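You operate a simulated robot arm through the tools that you are given. There is no shell and no other tool. Be economical: measure what you need, move in short steps, check, and stop when the job is done.

Carry out the task below with a simulated two-armed robot. There is one attempt and no reset: what you move stays moved.

TASK
On the top of the machine table, fold the wiping rag in half.
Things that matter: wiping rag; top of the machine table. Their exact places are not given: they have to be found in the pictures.

The check looks at the end state, three seconds after you hand in, the way a careful person would. Anything else that was tipped, shoved, dropped, spilled or broken makes it a failure. Flat cloth is picked up by pressing the open fingertips on it (5 to 10 N) and closing them slowly along it; thin cloth reads only 2 to 8 mm in the jaws.

THE ROBOT
Two 7-joint arms with two-finger parallel grippers on one trunk, on a base that drives. Base frame: it is fixed to the floor where the robot stands at the start and does not move with it; the origin is under the middle of the robot, x ahead of it, y to its left, z up. Lengths are in cm, angles in rad, forces in N, time in s.
The left shoulder is at the start at [7, 13.4, 100.1], the right one opposite. Places, roughly: top of the machine table [60, 10, 70]. Payload 1.57 kg a hand.
The tool frame of a hand sits at the grasp point between the pads (the TCP): z along the fingers, y along the line on which they close. The tips reach 3 cm beyond it. The gripper opens to 8 cm. The fingers are 1.7 cm wide and 1.2 cm thick; the gripper's body (4 by 8.2 cm) begins 8 cm behind the TCP.
Orientation is that of the tool frame in the base frame, as a unit quaternion [x, y, z, w]. With the fingers straight down and closing along the base's y, the tool's x points along the base's -x, its y along +y and its z along -z.

THE INTERFACE
- The arms move only by the tool play_rows. It takes "left_targets", "right_targets" or both (then of equal length, played together; a hand with none holds still); each is a list of rows, each a list of 7 numbers: the shift along the base's x, y, z in units of 30 mm (1.0 is 30 mm), then the turn, a rotation vector about the base's x, y, z in units of 6 degrees (1.0 is 6 degrees), then the finger opening in cm, from 0 to 8. In form: [[x, y, z, rx, ry, rz, claw], ...]. A call has 1 to 20 rows; each row shifts and turns the commanded pose from where the row before left it. A call with a number of a shift or a turn outside -1 to 1 is refused whole. Each row takes 0.2 s and may step no farther than 5 cm and 0.15 rad from the row before; otherwise, or with a gripper value out of range, the whole call is refused. A pose out of reach is approached as far as the arm can. The call stops where the force on the tool passes 40 N (or 10 N more than at its start, if that is more) or the arm is blocked; 0.2 s more then pass. The fingers move at their own pace (about 15.3 cm/s each) and stop on an object; they squeeze with about 41 N. The grip force told is the motor's: it shows also when the fingers shut on nothing. Time passes only in rows, and 0.2 s behind the last, so rows that do not move let the fingers close. The reply holds the time, the measured pose of the TCP, the force on the tool along the base axes, the opening and the grip force, in the units named above and with some noise.
- Cameras (640 x 400 px; columns grow to the right, rows downward): "scene" is now at [13.31, -0.22, 122.13]; the picture's right is [-0.02, -1.00, 0.00], its down [-0.66, 0.01, -0.75] and it looks along [0.75, -0.01, -0.66] (base axes); focal length 257 px, centre (320, 200). "left" rides on the left gripper at [7.2, 0.7, -12.2] in its tool frame; the picture's right is [-0.09, 1.00, 0.00], its down [-0.84, -0.08, -0.54] and it looks along [-0.54, -0.05, 0.84] (tool axes); focal length 238 px, centre (320, 200). "right" rides on the right gripper at [7.2, -0.7, -12.2] in its tool frame; the picture's right is [0.09, 1.00, 0.00], its down [-0.84, 0.08, -0.54] and it looks along [-0.54, 0.05, 0.84] (tool axes); focal length 238 px, centre (320, 200).
- get_image(camera): a new picture of that camera. It takes no simulated time.
- move_column(by): slides the trunk up (or, below 0, down) by that many cm; the arms and the scene camera ride with it, the base frame stays. It gives what a move gives, with no picture.
- steer(legs): drives the robot by 1 to 6 legs, each [ahead, left, turn to the left] in cm, cm and rad, along the robot's own axes; the way and the turn of a leg run together, so that a leg with both is an arc; at most 150 cm and 3.142 rad a leg. The arms and the cameras ride along, it lands a little off, and it stops where it bumps. It gives what a move gives.
- head_to(pan, tilt): turns the head with the scene camera to pan (to the left, within 1.501 rad either way) and tilt (down, from -0.506 to 1.204), counted from straight ahead of the robot. It gives what a move gives.
- pixel_to_xyz(camera, pixels): for up to 12 pixels [column, row] of the newest picture of that camera ("zoom" is the newest enlarged one), the place [x, y, z] in the base frame of the surface seen there, good to about 0.3 cm. It takes no simulated time.
- enlarge(camera, box): a new picture of the part [left, top, right, bottom] of that camera's present view, enlarged. It takes no simulated time.
- sign_off(): hands the job in; it is judged then, once.

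Keep the steps short. Do not move on a guess: measure, check each grasp and each placing, and mend mistakes. In all there are 80 turns and 70 pictures (those below and enlarged ones count). Leave the grippers open and the arms clear of the work at the hand-in unless told otherwise, and finish with a single line.

The tools are called after "Request:" by a JSON object that holds its "op" and its "data". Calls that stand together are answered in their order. play_rows: Moves the arms, as the interface text tells. Its arguments: {"type":"object","properties":{"left_targets":{"type":"array","items":{"type":"array","items":{"type":"number"}}},"right_targets":{"type":"array","items":{"type":"array","items":{"type":"number"}}}},"required":[]} The other tools are called the same way: move_column (by) slides the trunk up or down; steer (legs) drives the base; head_to (pan, tilt) turns the head that bears the scene camera; get_image (camera) takes a picture; pixel_to_xyz (camera, pixels) gives the place of the surface under pixels of a picture; enlarge (camera, box) takes an enlarged picture of a part of a camera's view; sign_off () hands the job in.

At the start:

```text
time_s: 0.0
left_tcp_pos: [49.33, 22.07, 93.96]
left_tcp_rot: [-0.001, 1.0, 0.001, 0.0]
left_wrist_force: [-0.4, 0.1, -0.1]
left_width: 7.98
left_finger_force: 0.1
right_tcp_pos: [45.5, -23.84, 91.05]
right_tcp_rot: [0.0, 1.0, 0.001, 0.0]
right_wrist_force: [0.3, -0.3, -0.7]
right_width: 8.03
right_finger_force: 0.1
trunk travel left (down, up): [-57.5, 36.5]
robot x, y, heading: [-0.05, 0.23, 0.003]
head pan, tilt: [-0.019, 0.716]
```

scene: 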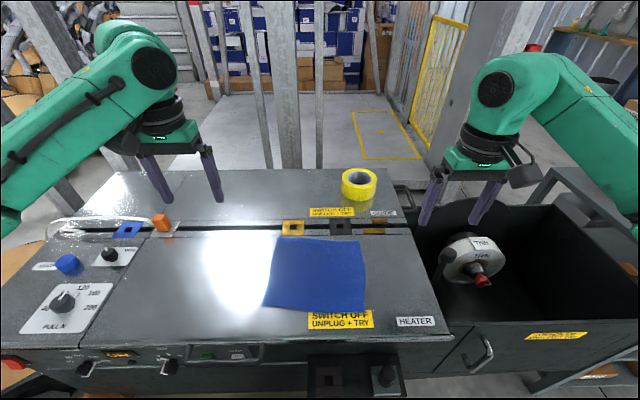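
right: 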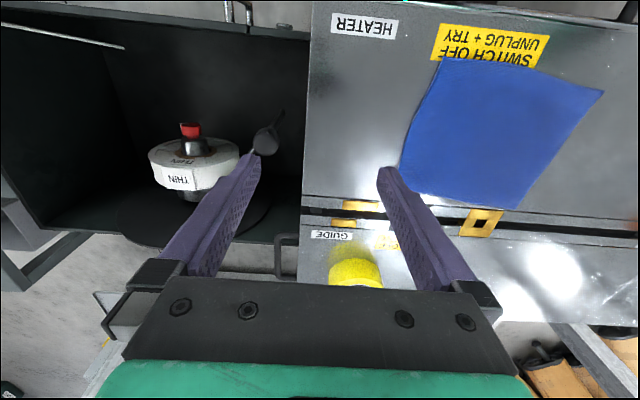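
left: 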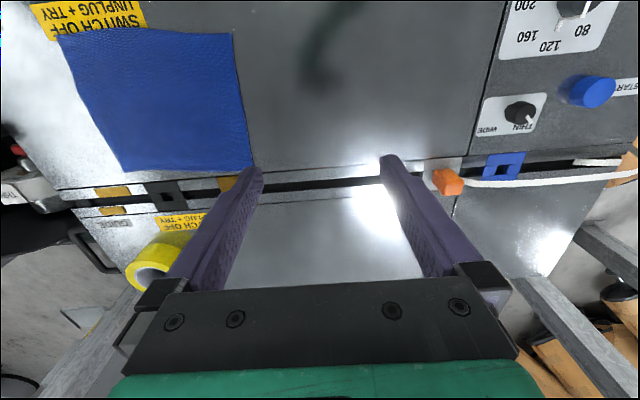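

The blue rag lies at about (265–365, 237–312) in the scene picture. I enlarge it and measure its corners.

Request:
{"op": "enlarge", "data": {"camera": "scene", "box": [230, 210, 420, 330]}}

Request:
{"op": "pixel_to_xyz", "data": {"camera": "scene", "pixels": [[281, 238], [363, 241], [364, 310], [266, 305], [318, 272], [250, 300], [385, 290], [292, 227], [341, 227], [359, 180], [160, 222], [270, 330]]}}

```text
3.33 times, centred on (325, 270) of scene
```

zoom: 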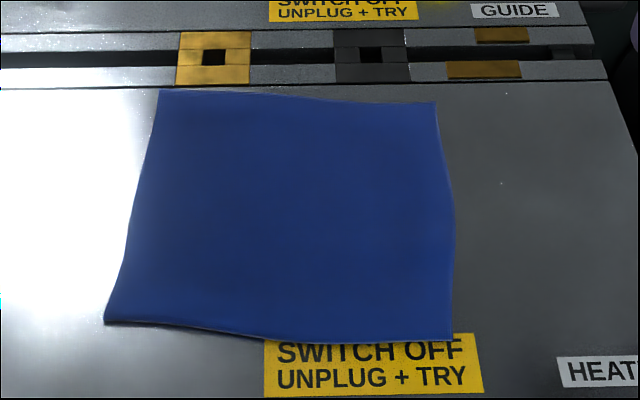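

```text
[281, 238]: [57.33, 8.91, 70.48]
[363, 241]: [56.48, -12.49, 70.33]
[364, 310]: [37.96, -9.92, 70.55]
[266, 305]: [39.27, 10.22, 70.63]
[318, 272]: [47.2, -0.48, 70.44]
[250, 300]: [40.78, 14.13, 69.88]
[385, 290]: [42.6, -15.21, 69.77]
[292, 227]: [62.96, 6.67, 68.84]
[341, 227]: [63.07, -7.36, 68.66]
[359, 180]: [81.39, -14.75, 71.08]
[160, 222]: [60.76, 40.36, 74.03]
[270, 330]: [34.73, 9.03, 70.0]
```

The rag is about 19 × 20 cm on a table top at z≈69.9. I plan to pinch the near edge near both corners and lay it over the far edge. First I measure the edges more closely in the zoom.

Request:
{"op": "pixel_to_xyz", "data": {"camera": "zoom", "pixels": [[110, 318], [140, 320], [190, 324], [270, 333], [350, 338], [415, 338], [449, 336], [162, 94], [200, 95], [300, 99], [400, 104], [432, 105]]}}

Request:
{"op": "play_rows", "data": {"left_targets": [[-0.5, -0.8, -0.4, 0, 0, 0, 3], [-0.5, -0.8, -0.4, 0, 0, 0, 3], [-0.5, -0.8, -0.4, 0, 0, 0, 3], [-0.5, -0.8, -0.4, 0, 0, 0, 3], [-0.5, -0.8, -0.4, 0, 0, 0, 3], [-0.4, -0.8, -0.4, 0, 0, 0, 3]], "right_targets": [[-0.4, 0.9, -0.3, 0, 0, 0, 3], [-0.4, 0.9, -0.3, 0, 0, 0, 3], [-0.4, 0.9, -0.3, 0, 0, 0, 3], [-0.4, 0.9, -0.3, 0, 0, 0, 3], [-0.3, 0.9, -0.3, 0, 0, 0, 3], [-0.1, 0.9, -0.3, 0, 0, 0, 3]]}}

```text
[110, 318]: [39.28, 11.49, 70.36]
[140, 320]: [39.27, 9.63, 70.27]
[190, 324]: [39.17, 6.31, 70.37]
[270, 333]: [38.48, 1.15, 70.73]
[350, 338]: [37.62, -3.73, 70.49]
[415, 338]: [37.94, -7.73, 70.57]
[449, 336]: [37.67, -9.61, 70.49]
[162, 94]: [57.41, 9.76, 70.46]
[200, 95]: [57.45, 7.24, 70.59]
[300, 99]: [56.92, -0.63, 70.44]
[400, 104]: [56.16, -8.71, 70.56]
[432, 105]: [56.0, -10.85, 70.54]
```

```text
time_s: 1.4
left_tcp_pos: [40.56, 7.42, 86.71]
left_tcp_rot: [-0.001, 1.0, -0.001, -0.001]
left_wrist_force: [0.0, -0.5, -0.2]
left_width: 2.99
left_finger_force: 0.0
right_tcp_pos: [39.56, -7.58, 85.71]
right_tcp_rot: [0.001, 1.0, -0.001, 0.001]
right_wrist_force: [-0.1, 0.8, -0.2]
right_width: 3.04
right_finger_force: 0.0
trunk travel left (down, up): [-57.5, 36.5]
robot x, y, heading: [0.49, -0.0, 0.002]
head pan, tilt: [-0.019, 0.716]
```

Both hands hover over the near corners (NL (39.3,11.6), NR (37.6,-9.9)). I lower them to about 1 cm above the cloth with small corrections.

Request:
{"op": "play_rows", "data": {"left_targets": [[0, 0.2, -0.8, 0, 0, 0, 3], [0, 0.2, -0.8, 0, 0, 0, 3], [0, 0, -0.8, 0, 0, 0, 3], [0, 0, -0.8, 0, 0, 0, 3], [0, 0, -0.8, 0, 0, 0, 3]], "right_targets": [[-0.2, 0.1, -0.7, 0, 0, 0, 3], [0, 0, -0.7, 0, 0, 0, 3], [0, 0, -0.7, 0, 0, 0, 3], [0, 0, -0.8, 0, 0, 0, 3], [0, 0, -0.77, 0, 0, 0, 3]]}}

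Request:
{"op": "get_image", "data": {"camera": "scene"}}

Request:
{"op": "get_image", "data": {"camera": "left"}}

Request:
{"op": "get_image", "data": {"camera": "right"}}

```text
time_s: 2.6
left_tcp_pos: [40.59, 8.87, 74.73]
left_tcp_rot: [-0.001, 1.0, 0.0, 0.001]
left_wrist_force: [-0.2, 0.7, -0.4]
left_width: 3.02
left_finger_force: 0.1
right_tcp_pos: [38.83, -7.38, 74.72]
right_tcp_rot: [-0.001, 1.0, 0.0, -0.001]
right_wrist_force: [-0.5, -0.6, -0.2]
right_width: 2.99
right_finger_force: 0.0
trunk travel left (down, up): [-57.5, 36.5]
robot x, y, heading: [0.26, -0.09, -0.0]
head pan, tilt: [-0.019, 0.716]
```

```text
65 pictures are left
```

scene: 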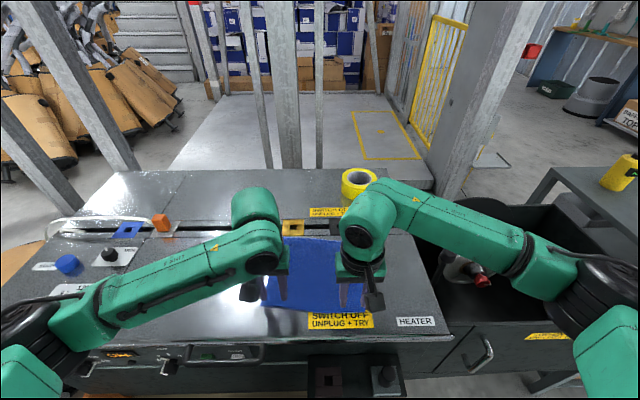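

```text
64 pictures are left
```

left: 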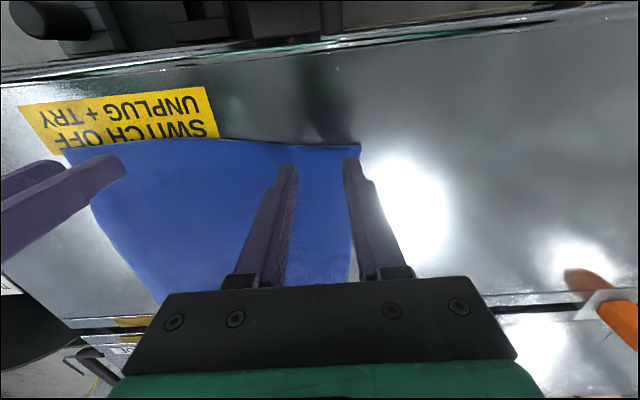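

```text
63 pictures are left
```

right: 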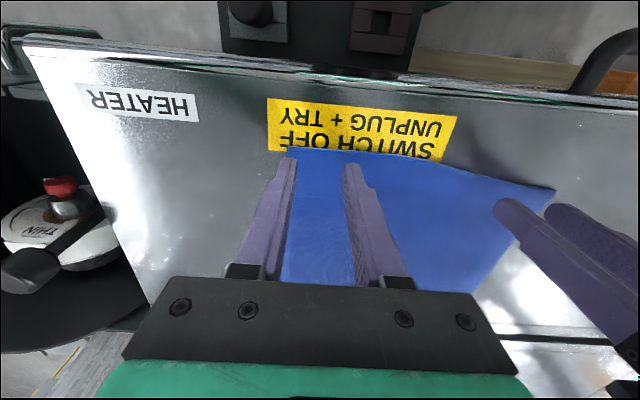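

The outer fingers sit right on the rag's side edges, so I shift both hands about 0.9 cm inward. Then I lower them to touch.

Request:
{"op": "play_rows", "data": {"left_targets": [[0, -0.3, 0, 0, 0, 0, 3], [0, 0, -0.2, 0, 0, 0, 3], [0, 0, -0.13, 0, 0, 0, 3]], "right_targets": [[0, 0.3, 0, 0, 0, 0, 3], [0, 0, -0.2, 0, 0, 0, 3], [0, 0, -0.13, 0, 0, 0, 3]]}}

```text
time_s: 3.4
left_tcp_pos: [40.55, 7.9, 73.66]
left_tcp_rot: [-0.001, 1.0, 0.0, 0.0]
left_wrist_force: [0.1, 0.0, -0.4]
left_width: 3.0
left_finger_force: 0.1
right_tcp_pos: [38.84, -6.49, 73.73]
right_tcp_rot: [0.0, 1.0, 0.0, 0.0]
right_wrist_force: [-1.1, 0.3, 0.4]
right_width: 2.99
right_finger_force: 0.2
trunk travel left (down, up): [-57.5, 36.5]
robot x, y, heading: [0.18, -0.2, -0.002]
head pan, tilt: [-0.019, 0.716]
```

No contact yet; I lower both hands further in 2 mm steps.

Request:
{"op": "play_rows", "data": {"left_targets": [[0, 0, -0.07, 0, 0, 0, 3], [0, 0, -0.05, 0, 0, 0, 3]], "right_targets": [[0, 0, -0.07, 0, 0, 0, 3], [0, 0, -0.05, 0, 0, 0, 3]]}}

```text
time_s: 4.0
left_tcp_pos: [40.49, 7.88, 73.52]
left_tcp_rot: [0.0, 1.0, -0.001, 0.0]
left_wrist_force: [1.0, 0.2, 3.4]
left_width: 2.99
left_finger_force: 0.2
right_tcp_pos: [38.86, -6.62, 73.43]
right_tcp_rot: [0.001, 1.0, 0.0, 0.0]
right_wrist_force: [-0.4, 0.5, 3.4]
right_width: 3.02
right_finger_force: 0.1
trunk travel left (down, up): [-57.5, 36.5]
robot x, y, heading: [0.05, 0.02, 0.0]
head pan, tilt: [-0.019, 0.716]
```

Contact at 3.4 N on each hand. I press a little more.

Request:
{"op": "play_rows", "data": {"left_targets": [[0, 0, -0.06, 0, 0, 0, 3]], "right_targets": [[0, 0, -0.06, 0, 0, 0, 3]]}}

```text
time_s: 4.4
left_tcp_pos: [40.63, 7.94, 73.42]
left_tcp_rot: [0.0, 1.0, 0.001, 0.002]
left_wrist_force: [2.1, 0.2, 9.7]
left_width: 3.0
left_finger_force: 0.0
right_tcp_pos: [38.85, -6.54, 73.39]
right_tcp_rot: [0.0, 1.0, 0.001, 0.001]
right_wrist_force: [-0.4, -0.1, 7.4]
right_width: 2.99
right_finger_force: 0.0
trunk travel left (down, up): [-57.5, 36.5]
robot x, y, heading: [0.15, 0.03, 0.001]
head pan, tilt: [-0.019, 0.716]
```

The press is 9.7 N and 7.4 N, which is in the right range. I close the fingers slowly.

Request:
{"op": "play_rows", "data": {"left_targets": [[0, 0, 0, 0, 0, 0, 2.7], [0, 0, 0, 0, 0, 0, 2.4], [0, 0, 0, 0, 0, 0, 2.1], [0, 0, 0, 0, 0, 0, 1.8], [0, 0, 0, 0, 0, 0, 1.5], [0, 0, 0, 0, 0, 0, 1.2], [0, 0, 0, 0, 0, 0, 0.9], [0, 0, 0, 0, 0, 0, 0.6], [0, 0, 0, 0, 0, 0, 0.3], [0, 0, 0, 0, 0, 0, 0], [0, 0, 0, 0, 0, 0, 0], [0, 0, 0, 0, 0, 0, 0]], "right_targets": [[0, 0, 0, 0, 0, 0, 2.7], [0, 0, 0, 0, 0, 0, 2.4], [0, 0, 0, 0, 0, 0, 2.1], [0, 0, 0, 0, 0, 0, 1.8], [0, 0, 0, 0, 0, 0, 1.5], [0, 0, 0, 0, 0, 0, 1.2], [0, 0, 0, 0, 0, 0, 0.9], [0, 0, 0, 0, 0, 0, 0.6], [0, 0, 0, 0, 0, 0, 0.3], [0, 0, 0, 0, 0, 0, 0], [0, 0, 0, 0, 0, 0, 0], [0, 0, 0, 0, 0, 0, 0]]}}

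Request:
{"op": "get_image", "data": {"camera": "left"}}

Request:
{"op": "get_image", "data": {"camera": "right"}}

```text
time_s: 7.0
left_tcp_pos: [40.38, 7.95, 73.19]
left_tcp_rot: [0.0, 1.0, 0.001, 0.001]
left_wrist_force: [0.0, -2.1, 13.4]
left_width: 0.43
left_finger_force: 25.2
right_tcp_pos: [38.64, -6.43, 73.28]
right_tcp_rot: [0.0, 1.0, 0.0, 0.001]
right_wrist_force: [0.4, 0.4, 8.8]
right_width: 0.0
right_finger_force: 20.7
trunk travel left (down, up): [-57.5, 36.5]
robot x, y, heading: [0.03, 0.18, 0.004]
head pan, tilt: [-0.019, 0.716]
```

```text
62 pictures are left
```

left: 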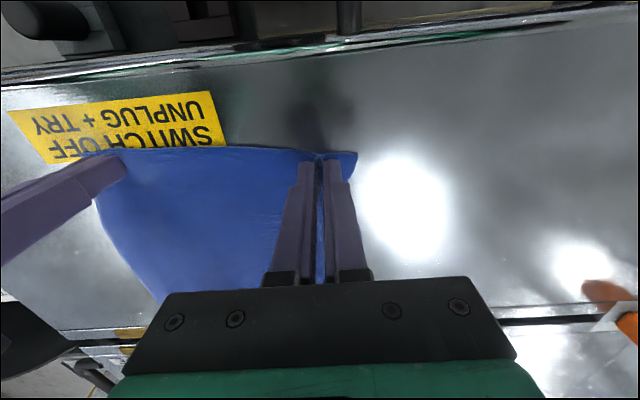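

```text
61 pictures are left
```

right: 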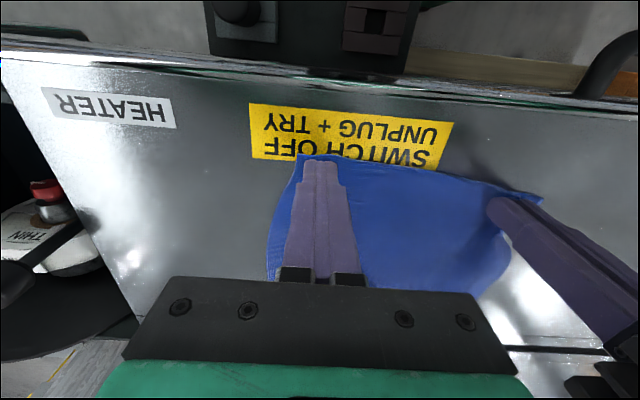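

The left hand holds cloth (0.43 cm) but the right closed on nothing. I lift the right, reopen it, move it 0.6 cm inward and come down again.

Request:
{"op": "play_rows", "data": {"right_targets": [[0, 0, 0.3, 0, 0, 0, 0], [0.2, 0, 0.1, 0, 0, 0, 3.2], [0, 0, 0, 0, 0, 0, 3.2], [0, 0, -0.2, 0, 0, 0, 3.2], [0, 0, -0.17, 0, 0, 0, 3.2], [0, 0, -0.03, 0, 0, 0, 3.2]]}}

Request:
{"op": "get_image", "data": {"camera": "right"}}

```text
time_s: 8.4
left_tcp_pos: [40.42, 7.78, 73.32]
left_tcp_rot: [0.0, 1.0, -0.001, 0.0]
left_wrist_force: [-0.2, -0.2, 15.2]
left_width: 0.41
left_finger_force: 24.9
right_tcp_pos: [39.4, -6.42, 73.36]
right_tcp_rot: [0.001, 1.0, 0.001, 0.002]
right_wrist_force: [-0.6, -0.1, 5.5]
right_width: 3.19
right_finger_force: 0.0
trunk travel left (down, up): [-57.5, 36.5]
robot x, y, heading: [-0.05, -0.17, 0.0]
head pan, tilt: [-0.019, 0.716]
```

```text
60 pictures are left
```

right: 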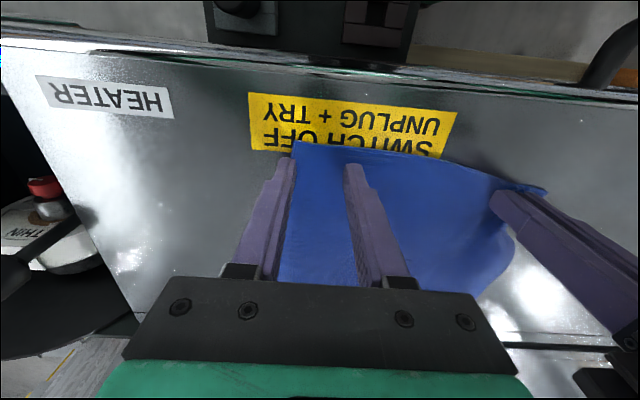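

The right hand's outer fingertip at (280,165) is off the cloth, whose side edge is at about column 295. I shift it 1.6 cm inward and press again.

Request:
{"op": "play_rows", "data": {"right_targets": [[0, 0, 0.3, 0, 0, 0, 3], [0, 0.53, 0, 0, 0, 0, 3], [0, 0, -0.2, 0, 0, 0, 3], [0, 0, -0.13, 0, 0, 0, 3]]}}

Request:
{"op": "get_image", "data": {"camera": "right"}}

```text
time_s: 9.4
left_tcp_pos: [40.5, 7.82, 73.27]
left_tcp_rot: [0.0, 1.0, 0.0, 0.001]
left_wrist_force: [0.9, -0.4, 12.9]
left_width: 0.4
left_finger_force: 24.9
right_tcp_pos: [39.35, -4.91, 73.28]
right_tcp_rot: [-0.001, 1.0, 0.0, 0.002]
right_wrist_force: [-0.6, -0.6, 11.7]
right_width: 2.97
right_finger_force: 0.1
trunk travel left (down, up): [-57.5, 36.5]
robot x, y, heading: [0.28, 0.39, 0.001]
head pan, tilt: [-0.019, 0.716]
```

```text
59 pictures are left
```

right: 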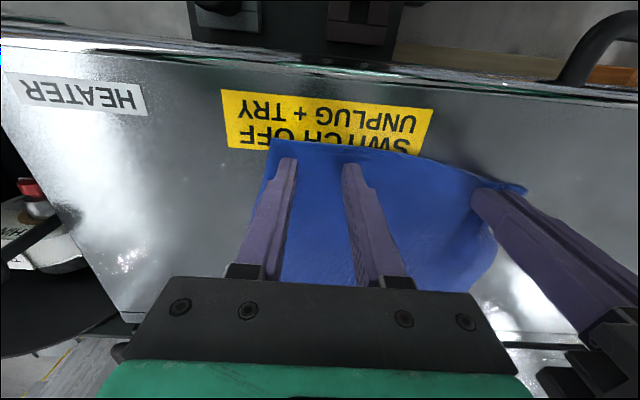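

Both right fingertips are now on cloth at 11.7 N. I close them slowly.

Request:
{"op": "play_rows", "data": {"right_targets": [[0, 0, 0, 0, 0, 0, 2.7], [0, 0, 0, 0, 0, 0, 2.4], [0, 0, 0, 0, 0, 0, 2.1], [0, 0, 0, 0, 0, 0, 1.8], [0, 0, 0, 0, 0, 0, 1.5], [0, 0, 0, 0, 0, 0, 1.2], [0, 0, 0, 0, 0, 0, 0.9], [0, 0, 0, 0, 0, 0, 0.6], [0, 0, 0, 0, 0, 0, 0.3], [0, 0, 0, 0, 0, 0, 0], [0, 0, 0, 0, 0, 0, 0]]}}

Request:
{"op": "get_image", "data": {"camera": "right"}}

```text
time_s: 11.8
left_tcp_pos: [40.42, 7.82, 73.35]
left_tcp_rot: [0.0, 1.0, -0.001, 0.002]
left_wrist_force: [1.0, -9.8, 8.1]
left_width: 0.42
left_finger_force: 25.1
right_tcp_pos: [39.41, -4.96, 73.33]
right_tcp_rot: [0.0, 1.0, 0.001, 0.002]
right_wrist_force: [1.4, 9.9, 21.8]
right_width: 0.42
right_finger_force: 25.2
trunk travel left (down, up): [-57.5, 36.5]
robot x, y, heading: [-0.08, -0.26, -0.003]
head pan, tilt: [-0.019, 0.716]
```

```text
58 pictures are left
```

right: 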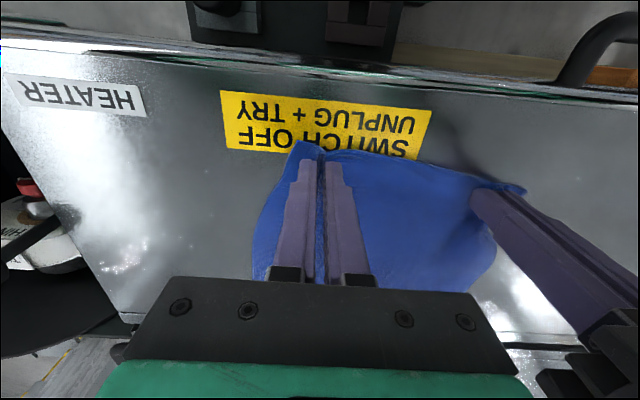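

Both hands now hold cloth (0.42 cm each). I lift in an arc toward the far edge, pitching the fingers back so the edge turns over as it goes, and stop at the half-way point.

Request:
{"op": "play_rows", "data": {"left_targets": [[0.1, -0.04, 0.6, 0, 1, 0, 0], [0.3, -0.04, 0.6, 0, 1, 0, 0], [0.4, -0.04, 0.5, 0, 1, 0, 0], [0.55, -0.04, 0.35, 0, 1, 0, 0], [0.65, -0.04, 0.25, 0, 1, 0, 0], [0.7, -0.04, 0.1, 0, 1, 0, 0], [0.67, -0.04, 0.07, 0, 1, 0, 0]], "right_targets": [[0.1, -0.03, 0.6, 0, 1, 0, 0], [0.3, -0.03, 0.6, 0, 1, 0, 0], [0.4, -0.03, 0.5, 0, 1, 0, 0], [0.55, -0.03, 0.35, 0, 1, 0, 0], [0.65, -0.03, 0.25, 0, 1, 0, 0], [0.7, -0.03, 0.1, 0, 1, 0, 0], [0.67, -0.03, 0.07, 0, 1, 0, 0]]}}

Request:
{"op": "enlarge", "data": {"camera": "scene", "box": [210, 180, 450, 330]}}

Request:
{"op": "get_image", "data": {"camera": "left"}}

Request:
{"op": "get_image", "data": {"camera": "right"}}

```text
time_s: 13.4
left_tcp_pos: [47.46, 7.1, 80.7]
left_tcp_rot: [0.001, 0.951, -0.001, -0.309]
left_wrist_force: [0.5, -3.8, -0.5]
left_width: 0.39
left_finger_force: 24.5
left hand out of reach, approached as far as the arm can: row 6, 7
right_tcp_pos: [46.63, -5.4, 80.19]
right_tcp_rot: [0.0, 0.959, 0.002, -0.284]
right_wrist_force: [-0.2, 3.6, 0.3]
right_width: 0.39
right_finger_force: 24.8
right hand out of reach, approached as far as the arm can: row 6, 7
trunk travel left (down, up): [-57.5, 36.5]
robot x, y, heading: [0.41, 0.13, 0.002]
head pan, tilt: [-0.019, 0.716]
```

```text
2.67 times, centred on (330, 255) of scene
```

zoom: 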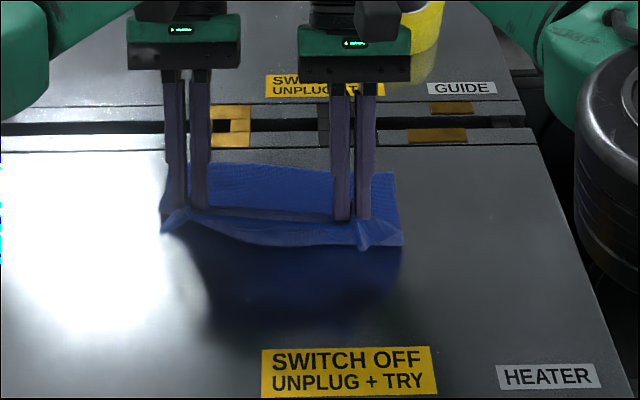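

```text
56 pictures are left
```

left: 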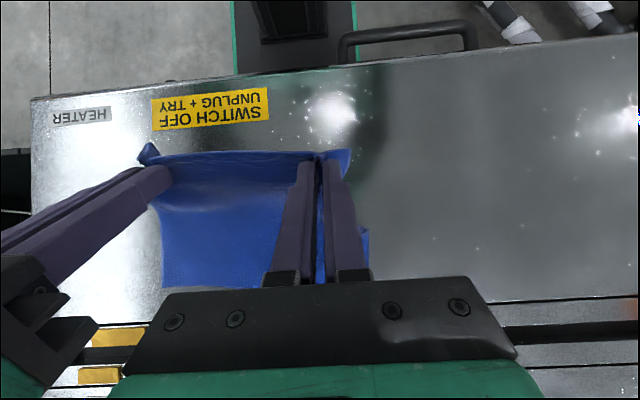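

```text
55 pictures are left
```

right: 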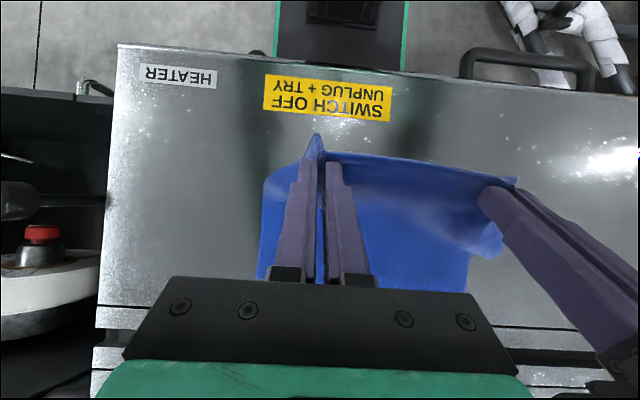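

Both grips hold, but with the fingers pitched the arms run out of reach before the far edge. I look down to see how much room the base has in front of the table.

Request:
{"op": "head_to", "data": {"pan": 0.0, "tilt": 1.2}}

Request:
{"op": "get_image", "data": {"camera": "scene"}}

```text
time_s: 14.3
left_tcp_pos: [47.59, 7.32, 80.69]
left_tcp_rot: [-0.002, 0.951, -0.001, -0.309]
left_wrist_force: [-0.1, -5.7, -0.9]
left_width: 0.41
left_finger_force: 24.8
right_tcp_pos: [46.61, -5.42, 80.08]
right_tcp_rot: [-0.001, 0.959, -0.001, -0.284]
right_wrist_force: [0.0, 4.6, 0.3]
right_width: 0.39
right_finger_force: 24.7
trunk travel left (down, up): [-57.5, 36.5]
robot x, y, heading: [0.14, -0.28, -0.003]
head pan, tilt: [0.0, 1.201]
```

```text
54 pictures are left
```

scene: 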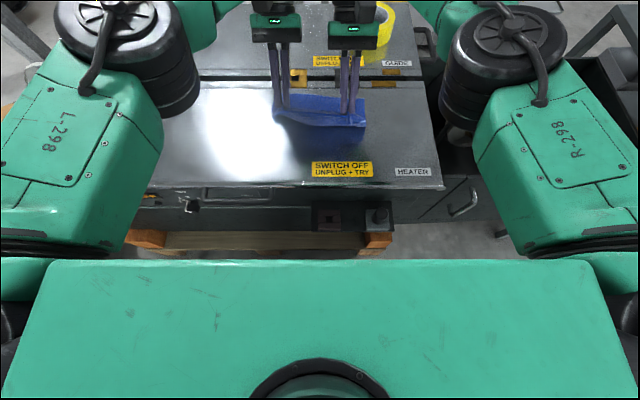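

I measure the front parts of the machine and the robot's own front.

Request:
{"op": "pixel_to_xyz", "data": {"camera": "scene", "pixels": [[330, 228], [376, 225], [150, 240], [250, 245], [376, 240], [320, 263], [100, 263], [260, 254], [190, 207], [416, 240]]}}

```text
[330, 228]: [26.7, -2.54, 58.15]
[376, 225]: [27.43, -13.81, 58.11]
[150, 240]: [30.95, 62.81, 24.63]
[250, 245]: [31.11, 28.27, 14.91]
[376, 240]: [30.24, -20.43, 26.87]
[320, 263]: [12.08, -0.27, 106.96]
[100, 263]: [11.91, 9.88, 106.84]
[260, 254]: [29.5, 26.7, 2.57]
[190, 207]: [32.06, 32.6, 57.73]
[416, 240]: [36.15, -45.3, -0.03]
```

The machine front (x≈27–30) is too close to drive forward. The arms reach farther with the fingers upright, so I take most of the pitch out while moving ahead at height, then check the cloth's shape.

Request:
{"op": "play_rows", "data": {"left_targets": [[0.1, -0.03, 0, 0, -1, 0, 0], [0.3, -0.03, 0, 0, -1, 0, 0], [0.4, -0.03, 0, 0, -1, 0, 0], [0.5, -0.03, 0, 0, -1, 0, 0], [0.5, -0.03, 0, 0, -1, 0, 0]], "right_targets": [[0.1, -0.03, 0, 0, -1, 0, 0], [0.3, -0.03, 0, 0, -1, 0, 0], [0.4, -0.03, 0, 0, -1, 0, 0], [0.5, -0.03, 0, 0, -1, 0, 0], [0.5, -0.03, 0, 0, -1, 0, 0]]}}

Request:
{"op": "head_to", "data": {"pan": 0.0, "tilt": 0.85}}

Request:
{"op": "enlarge", "data": {"camera": "scene", "box": [200, 120, 440, 270]}}

Request:
{"op": "get_image", "data": {"camera": "left"}}

```text
time_s: 15.5
left_tcp_pos: [53.01, 6.87, 80.69]
left_tcp_rot: [-0.001, 0.999, -0.001, -0.05]
left_wrist_force: [0.9, -6.0, -1.2]
left_width: 0.38
left_finger_force: 25.1
right_tcp_pos: [51.92, -5.69, 80.1]
right_tcp_rot: [0.001, 1.0, 0.0, -0.026]
right_wrist_force: [0.4, 5.0, 0.9]
right_width: 0.43
right_finger_force: 24.8
trunk travel left (down, up): [-57.5, 36.5]
robot x, y, heading: [-0.13, 0.03, -0.002]
head pan, tilt: [0.0, 1.201]
```

```text
time_s: 16.4
left_tcp_pos: [52.96, 6.79, 80.58]
left_tcp_rot: [-0.001, 0.999, 0.0, -0.052]
left_wrist_force: [-0.9, -5.1, -1.2]
left_width: 0.38
left_finger_force: 24.7
right_tcp_pos: [51.92, -5.81, 80.14]
right_tcp_rot: [0.0, 1.0, 0.0, -0.026]
right_wrist_force: [1.5, 3.8, -0.4]
right_width: 0.41
right_finger_force: 24.1
trunk travel left (down, up): [-57.5, 36.5]
robot x, y, heading: [0.03, 0.16, 0.004]
head pan, tilt: [0.0, 0.85]
```

```text
2.67 times, centred on (320, 195) of scene
```

zoom: 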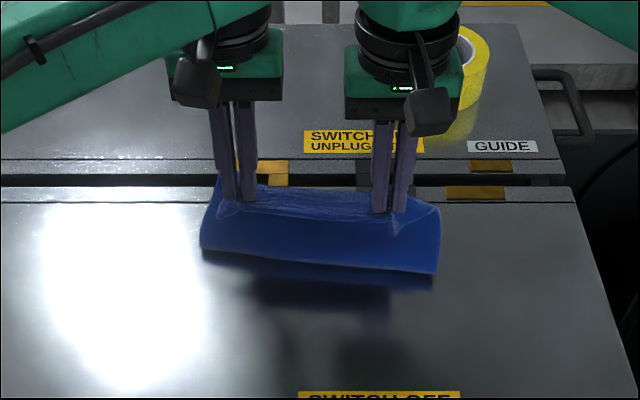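

```text
52 pictures are left
```

left: 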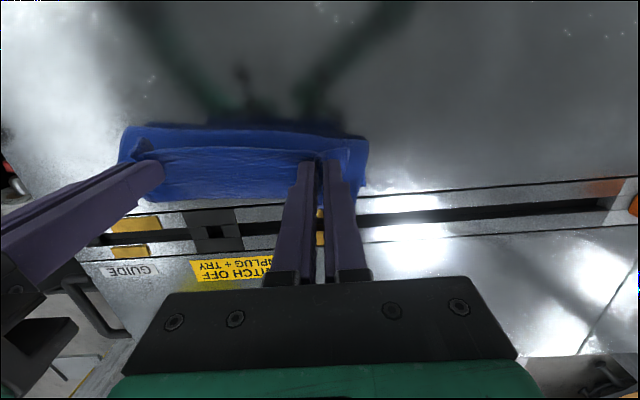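

The cloth bulges on the robot's side and rolls over well. I move another 3 cm ahead while lowering toward the far edge.

Request:
{"op": "play_rows", "data": {"left_targets": [[0.4, -0.02, -0.2, 0, 0, 0, 0], [0.35, -0.02, -0.4, 0, 0, 0, 0], [0.25, 0, -0.5, 0, 0, 0, 0], [0.1, 0, -0.5, 0, 0, 0, 0]], "right_targets": [[0.4, -0.02, -0.2, 0, 0, 0, 0], [0.35, -0.02, -0.4, 0, 0, 0, 0], [0.25, 0, -0.5, 0, 0, 0, 0], [0.1, 0, -0.4, 0, 0, 0, 0]]}}

Request:
{"op": "enlarge", "data": {"camera": "scene", "box": [200, 120, 440, 270]}}

Request:
{"op": "get_image", "data": {"camera": "left"}}

Request:
{"op": "get_image", "data": {"camera": "right"}}

```text
time_s: 17.4
left_tcp_pos: [56.35, 6.63, 75.76]
left_tcp_rot: [-0.001, 0.999, -0.001, -0.052]
left_wrist_force: [-0.2, -3.5, 0.7]
left_width: 0.4
left_finger_force: 24.6
right_tcp_pos: [55.49, -5.86, 75.6]
right_tcp_rot: [0.0, 1.0, 0.0, -0.026]
right_wrist_force: [-0.7, 4.7, 0.6]
right_width: 0.37
right_finger_force: 25.2
trunk travel left (down, up): [-57.5, 36.5]
robot x, y, heading: [0.21, 0.03, 0.002]
head pan, tilt: [0.0, 0.85]
```

```text
2.67 times, centred on (320, 195) of scene
```

zoom: 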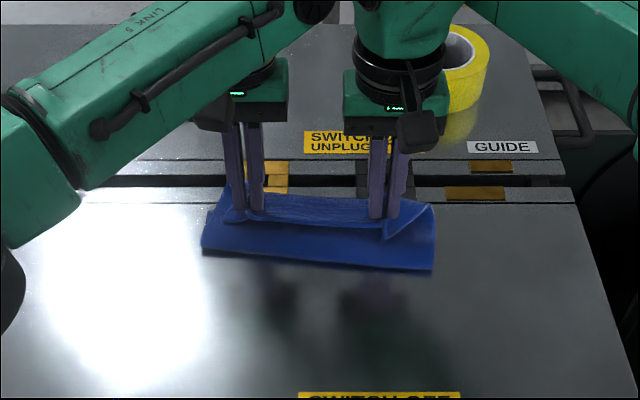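

```text
50 pictures are left
```

left: 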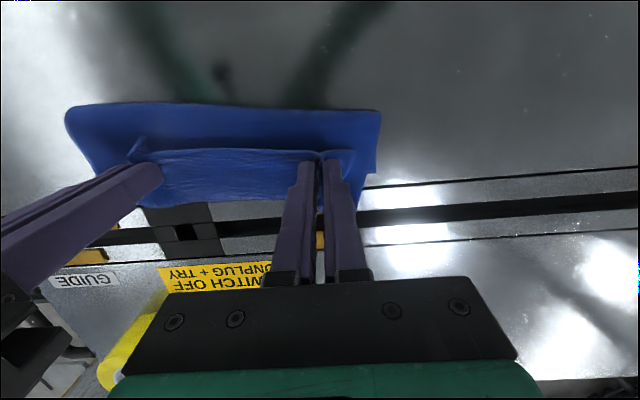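

```text
49 pictures are left
```

right: 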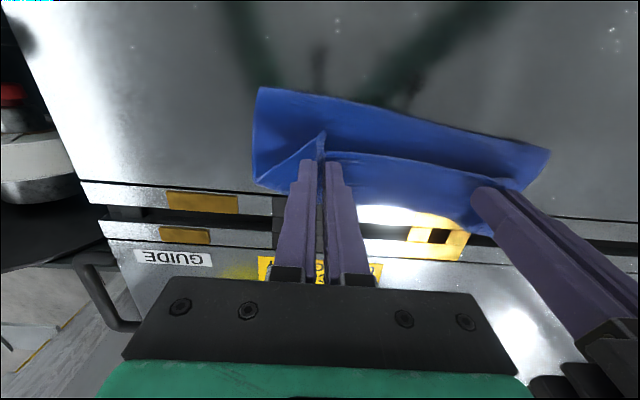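

I look closer at the pinched edge before letting go.

Request:
{"op": "enlarge", "data": {"camera": "right", "box": [240, 80, 560, 280]}}

Request:
{"op": "enlarge", "data": {"camera": "scene", "box": [264, 180, 376, 250]}}

```text
2.00 times, centred on (400, 180) of right
```

zoom: 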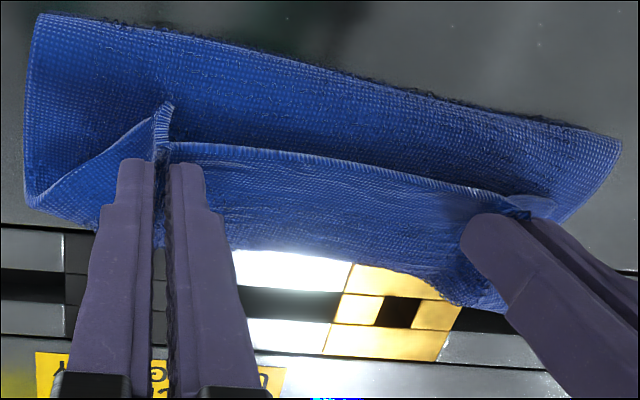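

```text
5.71 times, centred on (320, 215) of scene
```

zoom: 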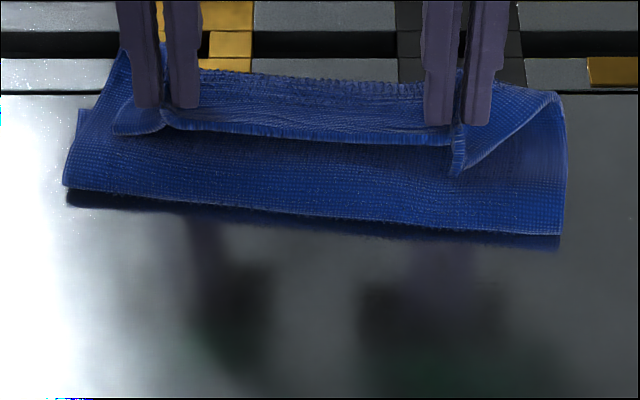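

The stitched edge is turned back toward the robot as a ~3 cm S-hem, so releasing here would give a poor fold. Fingers pitched away from me stay within reach near the robot, so far→near is the better direction. I retrace the path and lay the near edge back flat.

Request:
{"op": "play_rows", "data": {"left_targets": [[-0.1, 0, 0.5, 0, 0, 0, 0], [-0.25, 0, 0.5, 0, 0, 0, 0], [-0.35, 0.02, 0.4, 0, 0, 0, 0], [-0.4, 0.02, 0.2, 0, 0, 0, 0], [-0.5, 0.03, 0, 0, 1, 0, 0], [-0.5, 0.03, 0, 0, 1, 0, 0], [-0.4, 0.03, 0, 0, 1, 0, 0], [-0.3, 0.03, 0, 0, 1, 0, 0], [-0.1, 0.03, 0, 0, 1, 0, 0], [-0.5, 0.04, -0.1, 0, -1, 0, 0], [-0.5, 0.04, -0.2, 0, -1, 0, 0], [-0.45, 0.04, -0.3, 0, -1, 0, 0], [-0.4, 0.04, -0.45, 0, -1, 0, 0], [-0.35, 0.04, -0.6, 0, -1, 0, 0], [-0.2, 0.04, -0.6, 0, -1, 0, 0]], "right_targets": [[-0.1, 0, 0.4, 0, 0, 0, 0], [-0.25, 0, 0.5, 0, 0, 0, 0], [-0.35, 0.02, 0.4, 0, 0, 0, 0], [-0.4, 0.02, 0.2, 0, 0, 0, 0], [-0.5, 0.03, 0, 0, 1, 0, 0], [-0.5, 0.03, 0, 0, 1, 0, 0], [-0.4, 0.03, 0, 0, 1, 0, 0], [-0.3, 0.03, 0, 0, 1, 0, 0], [-0.1, 0.03, 0, 0, 1, 0, 0], [-0.5, 0.03, -0.1, 0, -1, 0, 0], [-0.5, 0.03, -0.2, 0, -1, 0, 0], [-0.45, 0.03, -0.3, 0, -1, 0, 0], [-0.4, 0.03, -0.4, 0, -1, 0, 0], [-0.35, 0.03, -0.5, 0, -1, 0, 0], [-0.25, 0.03, -0.55, 0, -0.5, 0, 0]]}}

Request:
{"op": "enlarge", "data": {"camera": "scene", "box": [200, 120, 440, 270]}}

```text
time_s: 20.6
left_tcp_pos: [40.24, 8.02, 73.87]
left_tcp_rot: [-0.001, 1.0, -0.001, 0.001]
left_wrist_force: [0.1, -5.8, -0.4]
left_width: 0.39
left_finger_force: 24.7
right_tcp_pos: [39.14, -4.82, 73.93]
right_tcp_rot: [0.001, 1.0, 0.0, 0.002]
right_wrist_force: [0.0, 6.1, -0.4]
right_width: 0.37
right_finger_force: 24.7
trunk travel left (down, up): [-57.5, 36.5]
robot x, y, heading: [-0.1, -0.11, 0.002]
head pan, tilt: [0.0, 0.85]
```

```text
2.67 times, centred on (320, 195) of scene
```

zoom: 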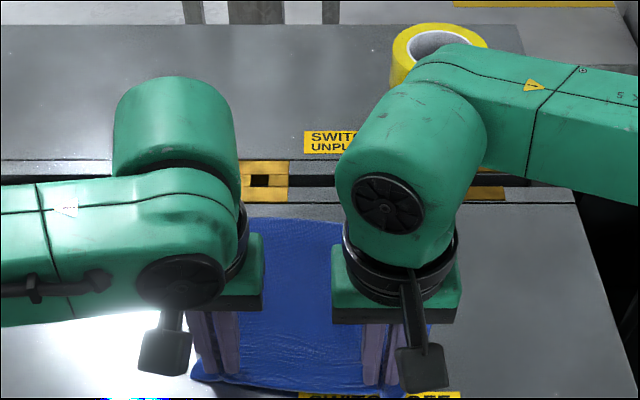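

The near edge is back down and flat. I lower to a light touch, open slowly to spread the pleats, then lift 9 cm.

Request:
{"op": "play_rows", "data": {"left_targets": [[0, 0, -0.12, 0, 0, 0, 0], [0, 0, 0, 0, 0, 0, 0.6], [0, 0, 0, 0, 0, 0, 1.0], [0, 0, 0, 0, 0, 0, 1.5], [0, 0, 0, 0, 0, 0, 2], [0, 0, 0, 0, 0, 0, 2.5], [0, 0, 0, 0, 0, 0, 3], [0, 0, 0.5, 0, 0, 0, 3], [0, 0, 0.8, 0, 0, 0, 3], [0, 0, 1, 0, 0, 0, 3], [0, 0, 1, 0, 0, 0, 3]], "right_targets": [[0, 0, -0.12, 0, 0, 0, 0], [0, 0, 0, 0, 0, 0, 0.6], [0, 0, 0, 0, 0, 0, 1.0], [0, 0, 0, 0, 0, 0, 1.5], [0, 0, 0, 0, 0, 0, 2], [0, 0, 0, 0, 0, 0, 2.5], [0, 0, 0, 0, 0, 0, 3], [0, 0, 0.5, 0, 0, 0, 3], [0, 0, 0.8, 0, 0, 0, 3], [0, 0, 1, 0, 0, 0, 3], [0, 0, 1, 0, 0, 0, 3]]}}

Request:
{"op": "get_image", "data": {"camera": "scene"}}

Request:
{"op": "get_image", "data": {"camera": "left"}}

```text
time_s: 22.9
left_tcp_pos: [40.37, 7.98, 83.45]
left_tcp_rot: [-0.001, 1.0, -0.001, 0.001]
left_wrist_force: [0.1, -0.6, 0.2]
left_width: 2.99
left_finger_force: 0.0
right_tcp_pos: [39.31, -4.94, 83.68]
right_tcp_rot: [0.0, 1.0, -0.001, 0.0]
right_wrist_force: [0.3, 0.5, 0.6]
right_width: 3.01
right_finger_force: 0.2
trunk travel left (down, up): [-57.5, 36.5]
robot x, y, heading: [0.14, 0.07, -0.003]
head pan, tilt: [0.0, 0.85]
```

```text
45 pictures are left
```

scene: 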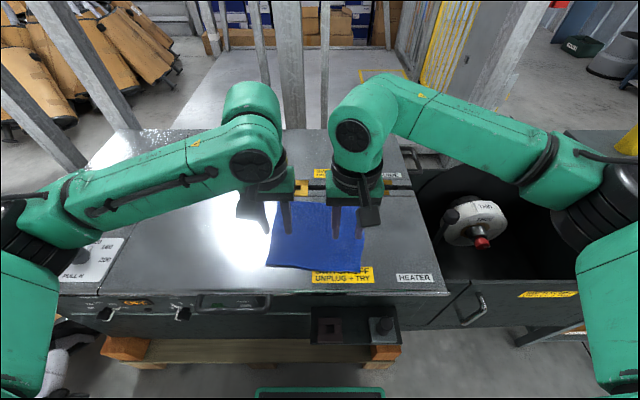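

```text
44 pictures are left
```

left: 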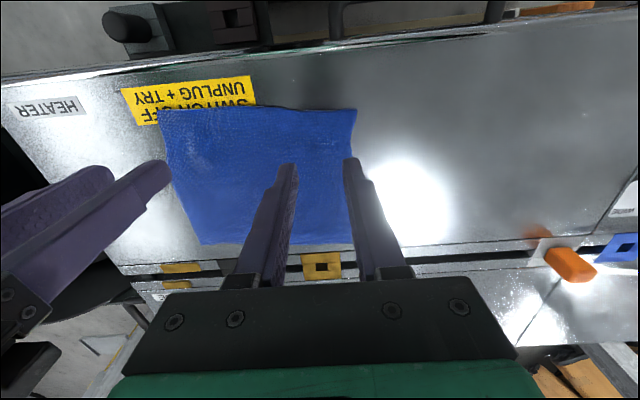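

The rag is flat again. Before regripping at the far edge, I test in the air whether the hands can pitch the other way (fingers pointing ahead) near the robot.

Request:
{"op": "play_rows", "data": {"left_targets": [[0, 0, 0, 0, -1, 0, 3], [0, 0, 0, 0, -1, 0, 3], [0, 0, 0, 0, -1, 0, 3], [0, 0, 0, 0, -1, 0, 3], [0, 0, 0, 0, -1, 0, 3], [0, 0, 0, 0, -1, 0, 3], [0, 0, 0, 0, -1, 0, 3], [-0.3, 0, 0, 0, -1, 0, 3], [-0.3, 0, 0, 0, -1, 0, 3], [-0.3, 0, 0, 0, -1, 0, 3]], "right_targets": [[0, 0, 0, 0, -1, 0, 3], [0, 0, 0, 0, -1, 0, 3], [0, 0, 0, 0, -1, 0, 3], [0, 0, 0, 0, -1, 0, 3], [0, 0, 0, 0, -1, 0, 3], [0, 0, 0, 0, -1, 0, 3], [0, 0, 0, 0, -1, 0, 3], [-0.3, 0, 0, 0, -1, 0, 3], [-0.3, 0, 0, 0, -1, 0, 3], [-0.3, 0, 0, 0, -1, 0, 3]]}}

Request:
{"op": "get_image", "data": {"camera": "scene"}}

Request:
{"op": "get_image", "data": {"camera": "left"}}

```text
time_s: 25.1
left_tcp_pos: [39.1, 21.33, 78.6]
left_tcp_rot: [-0.07, 0.88, 0.155, 0.444]
left_wrist_force: [0.4, 0.6, -0.3]
left_width: 2.99
left_finger_force: 0.0
left hand out of reach, approached as far as the arm can: row 6
right_tcp_pos: [36.63, -4.62, 83.59]
right_tcp_rot: [0.0, 0.874, 0.002, 0.486]
right_wrist_force: [-0.1, 1.0, 0.7]
right_width: 3.01
right_finger_force: 0.1
trunk travel left (down, up): [-57.5, 36.5]
robot x, y, heading: [0.18, -0.15, 0.002]
head pan, tilt: [0.0, 0.85]
stopped in row 10 (left hand): the arm was blocked; the commanded pose is now the measured one
```

```text
43 pictures are left
```

scene: 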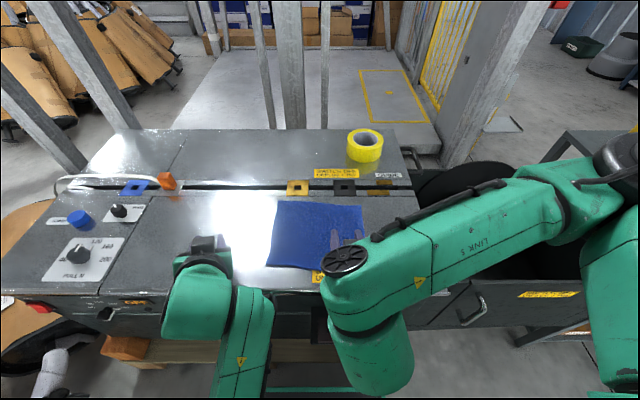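

```text
42 pictures are left
```

left: 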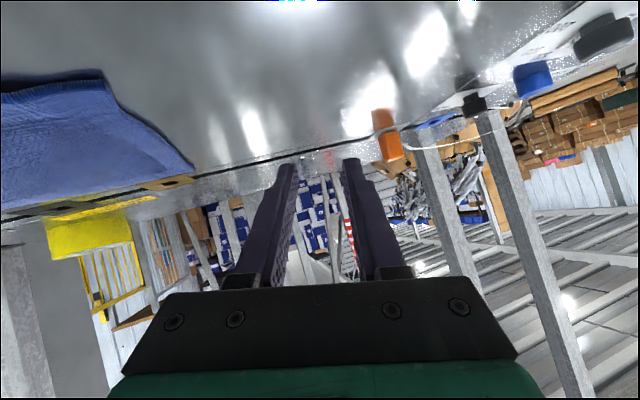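

The right hand pitches fine. The left folded too close to its shoulder and swung aside; nothing in the scene was touched. A higher shoulder gives more room, so I raise the trunk 18 cm and look.

Request:
{"op": "move_column", "data": {"by": 18}}

Request:
{"op": "play_rows", "data": {"left_targets": [[0.1, 0, 0, -0.31, 0.88, -0.14, 3], [0.1, 0, 0, -0.31, 0.88, -0.14, 3], [0.1, 0, 0, -0.31, 0.88, -0.14, 3], [0.1, 0, 0, -0.31, 0.88, -0.14, 3], [0.1, 0, 0, -0.31, 0.88, -0.14, 3], [0.1, 0, 0, -0.31, 0.88, -0.14, 3], [0.1, 0, 0, -0.31, 0.88, -0.14, 3], [0.1, 0, 0, -0.31, 0.88, -0.14, 3], [0.1, 0, 0, -0.31, 0.88, -0.14, 3], [0.1, 0, 0, -0.31, 0.88, -0.14, 3]]}}

Request:
{"op": "get_image", "data": {"camera": "scene"}}

```text
time_s: 27.1
left_tcp_pos: [39.32, 21.31, 96.66]
left_tcp_rot: [-0.071, 0.879, 0.155, 0.445]
left_wrist_force: [-0.2, 0.0, -0.2]
left_width: 3.01
left_finger_force: 0.1
right_tcp_pos: [36.63, -4.75, 101.36]
right_tcp_rot: [-0.001, 0.874, 0.002, 0.486]
right_wrist_force: [0.4, 0.3, 0.1]
right_width: 2.98
right_finger_force: 0.0
trunk travel left (down, up): [-75.5, 18.5]
robot x, y, heading: [-0.01, 0.27, -0.003]
head pan, tilt: [0.0, 0.85]
```

```text
time_s: 28.1
left_tcp_pos: [39.94, 23.93, 96.42]
left_tcp_rot: [-0.019, 0.938, 0.173, 0.299]
left_wrist_force: [0.5, 0.1, 0.1]
left_width: 2.98
left_finger_force: 0.0
right_tcp_pos: [36.8, -4.66, 101.44]
right_tcp_rot: [-0.001, 0.874, 0.002, 0.487]
right_wrist_force: [0.2, 0.1, -0.2]
right_width: 2.99
right_finger_force: 0.0
trunk travel left (down, up): [-75.5, 18.5]
robot x, y, heading: [-0.05, 0.1, 0.001]
head pan, tilt: [0.0, 0.85]
stopped in row 4 (left hand): the arm was blocked; the commanded pose is now the measured one
```

```text
41 pictures are left
```

scene: 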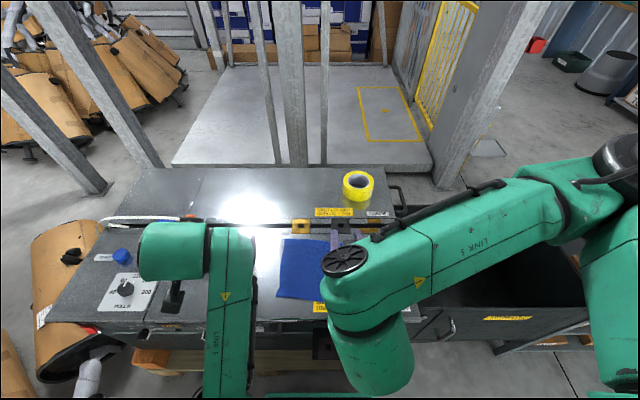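

The left elbow is folded in front of the torso. I move the left hand outward, ahead and up to unfold the arm, and bring the right hand back upright and aside.

Request:
{"op": "play_rows", "data": {"left_targets": [[0.7, 0.4, 0.2, 0, 0, 0, 3], [0.7, 0.4, 0.2, 0, 0, 0, 3], [0.7, 0.4, 0.2, 0, 0, 0, 3], [0.7, 0.4, 0.2, 0, 0, 0, 3], [0.7, 0.4, 0, 0, 0, 0, 3]], "right_targets": [[0.2, -0.6, 0, 0, 1, 0, 3], [0.2, -0.6, 0, 0, 1, 0, 3], [0.2, -0.6, 0, 0, 1, 0, 3], [0.2, -0.6, 0, 0, 1, 0, 3], [0.2, -0.6, 0, 0, 1, 0, 3]]}}

Request:
{"op": "get_image", "data": {"camera": "scene"}}

```text
time_s: 29.2
left_tcp_pos: [50.49, 29.89, 98.89]
left_tcp_rot: [-0.019, 0.938, 0.173, 0.3]
left_wrist_force: [0.3, 0.3, 0.0]
left_width: 2.99
left_finger_force: 0.0
right_tcp_pos: [39.71, -13.73, 101.43]
right_tcp_rot: [-0.001, 0.97, 0.002, 0.243]
right_wrist_force: [1.3, 0.0, 1.0]
right_width: 3.02
right_finger_force: 0.1
trunk travel left (down, up): [-75.5, 18.5]
robot x, y, heading: [0.41, -0.36, 0.002]
head pan, tilt: [0.0, 0.85]
```

```text
40 pictures are left
```

scene: 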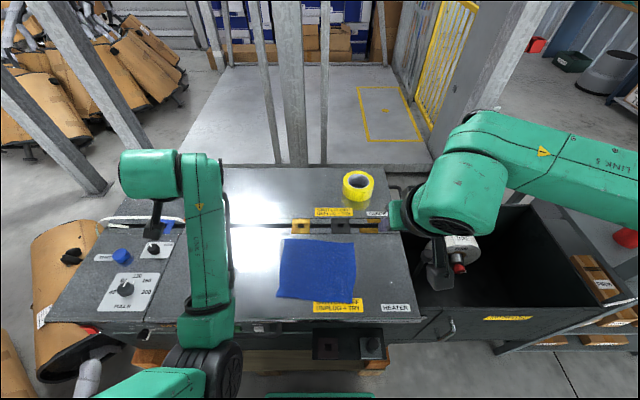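

The arm moves freely here. I turn the left tool upright and finish the right one's turn.

Request:
{"op": "play_rows", "data": {"left_targets": [[0.2, 0, 0, -0.42, 0.73, -0.05, 3], [0.2, 0, 0, -0.42, 0.73, -0.05, 3], [0.2, 0, 0, -0.42, 0.73, -0.05, 3], [0, 0, 0, -0.42, 0.73, -0.05, 3], [0, 0, 0, -0.42, 0.73, -0.05, 3], [0, 0, 0, -0.42, 0.73, -0.05, 3], [0, 0, 0, -0.42, 0.73, -0.05, 3], [0, 0, 0, -0.42, 0.73, -0.05, 3]], "right_targets": [[0.2, -0.3, 0, 0, 1, 0, 3], [0.2, -0.3, 0, 0, 1, 0, 3], [0.2, -0.3, 0, 0, 1, 0, 3], [0.2, 0, 0, 0, 1, 0, 3], [0.2, 0, 0, 0, 0.7, 0, 3], [0, 0, 0, 0, 0, 0, 3], [0, 0, 0, 0, 0, 0, 3], [0, 0, 0, 0, 0, 0, 3]]}}

Request:
{"op": "get_image", "data": {"camera": "scene"}}

```text
time_s: 31.1
left_tcp_pos: [52.24, 29.91, 98.79]
left_tcp_rot: [0.003, 1.0, -0.002, -0.001]
left_wrist_force: [-0.2, -0.5, -0.5]
left_width: 3.01
left_finger_force: 0.1
right_tcp_pos: [42.63, -16.37, 101.43]
right_tcp_rot: [0.0, 1.0, 0.001, -0.001]
right_wrist_force: [0.5, 0.2, 0.9]
right_width: 2.99
right_finger_force: 0.0
trunk travel left (down, up): [-75.5, 18.5]
robot x, y, heading: [-0.07, 0.33, 0.002]
head pan, tilt: [0.0, 0.85]
```

```text
39 pictures are left
```

scene: 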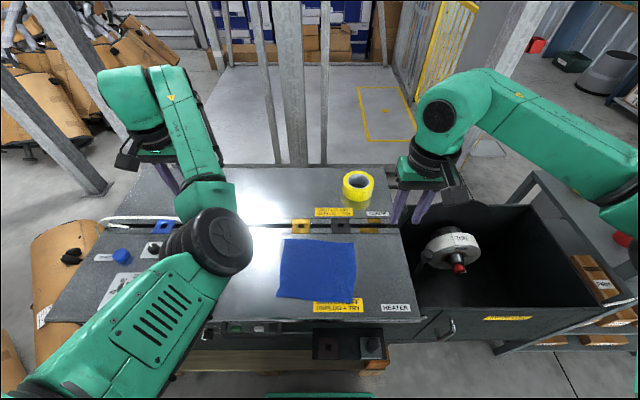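

The left tool is upright, but its elbow is bent inward over the rag. I stretch the left arm out to the left so that the elbow can swing outward.

Request:
{"op": "play_rows", "data": {"left_targets": [[0.3, 0.9, 0.3, 0, 0, 0, 3], [0.3, 0.9, 0.3, 0, 0, 0, 3], [0.3, 0.9, 0.3, 0, 0, 0, 3], [0.3, 0.9, 0.3, 0, 0, 0, 3], [0.3, 0.9, 0.3, 0, 0, 0, 3], [0.3, 0.9, 0.3, 0, 0, 0, 3], [0.3, 0.9, 0.3, 0, 0, 0, 3]]}}

Request:
{"op": "get_image", "data": {"camera": "scene"}}

```text
time_s: 32.6
left_tcp_pos: [56.03, 41.86, 102.71]
left_tcp_rot: [0.001, 1.0, -0.001, 0.002]
left_wrist_force: [0.1, -0.5, -0.2]
left_width: 3.0
left_finger_force: 0.0
left hand out of reach, approached as far as the arm can: row 5, 6, 7
right_tcp_pos: [42.61, -16.26, 101.42]
right_tcp_rot: [0.001, 1.0, 0.002, -0.001]
right_wrist_force: [-0.9, -0.7, -0.2]
right_width: 3.0
right_finger_force: 0.0
trunk travel left (down, up): [-75.5, 18.5]
robot x, y, heading: [-0.06, 0.03, 0.002]
head pan, tilt: [0.0, 0.85]
```

```text
38 pictures are left
```

scene: 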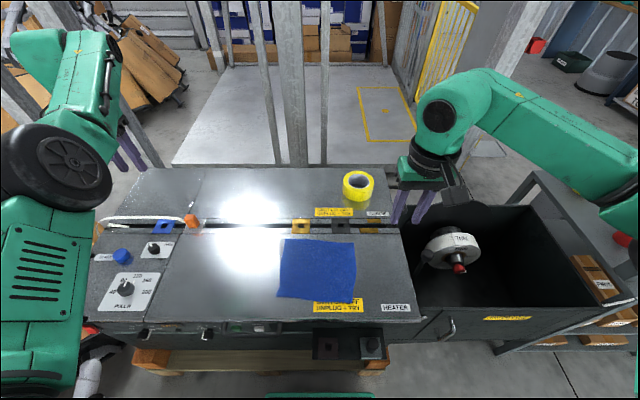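

The arm is stretched. I bring the left hand back toward its starting place and check the elbow.

Request:
{"op": "play_rows", "data": {"left_targets": [[-0.2, -0.8, -0.1, 0, 0, 0, 3], [-0.2, -0.8, -0.1, 0, 0, 0, 3], [-0.2, -0.8, -0.1, 0, 0, 0, 3], [-0.2, -0.8, -0.1, 0, 0, 0, 3], [-0.2, -0.8, -0.1, 0, 0, 0, 3], [-0.2, -0.8, -0.1, 0, 0, 0, 3], [-0.2, -0.8, -0.1, 0, 0, 0, 3]]}}

Request:
{"op": "get_image", "data": {"camera": "scene"}}

```text
time_s: 34.2
left_tcp_pos: [52.6, 25.18, 100.63]
left_tcp_rot: [0.002, 1.0, 0.0, 0.002]
left_wrist_force: [0.4, -0.2, 0.4]
left_width: 3.0
left_finger_force: 0.0
left hand out of reach, approached as far as the arm can: row 7
right_tcp_pos: [42.75, -16.49, 101.47]
right_tcp_rot: [0.0, 1.0, 0.002, -0.001]
right_wrist_force: [0.0, -0.5, -0.8]
right_width: 2.98
right_finger_force: 0.0
trunk travel left (down, up): [-75.5, 18.5]
robot x, y, heading: [-0.11, 0.01, -0.004]
head pan, tilt: [0.0, 0.85]
```

```text
37 pictures are left
```

scene: 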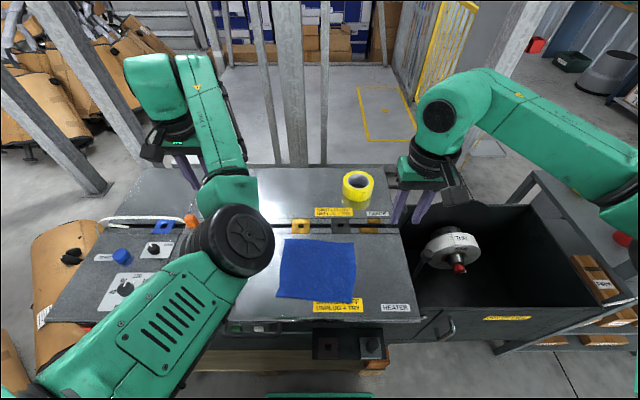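

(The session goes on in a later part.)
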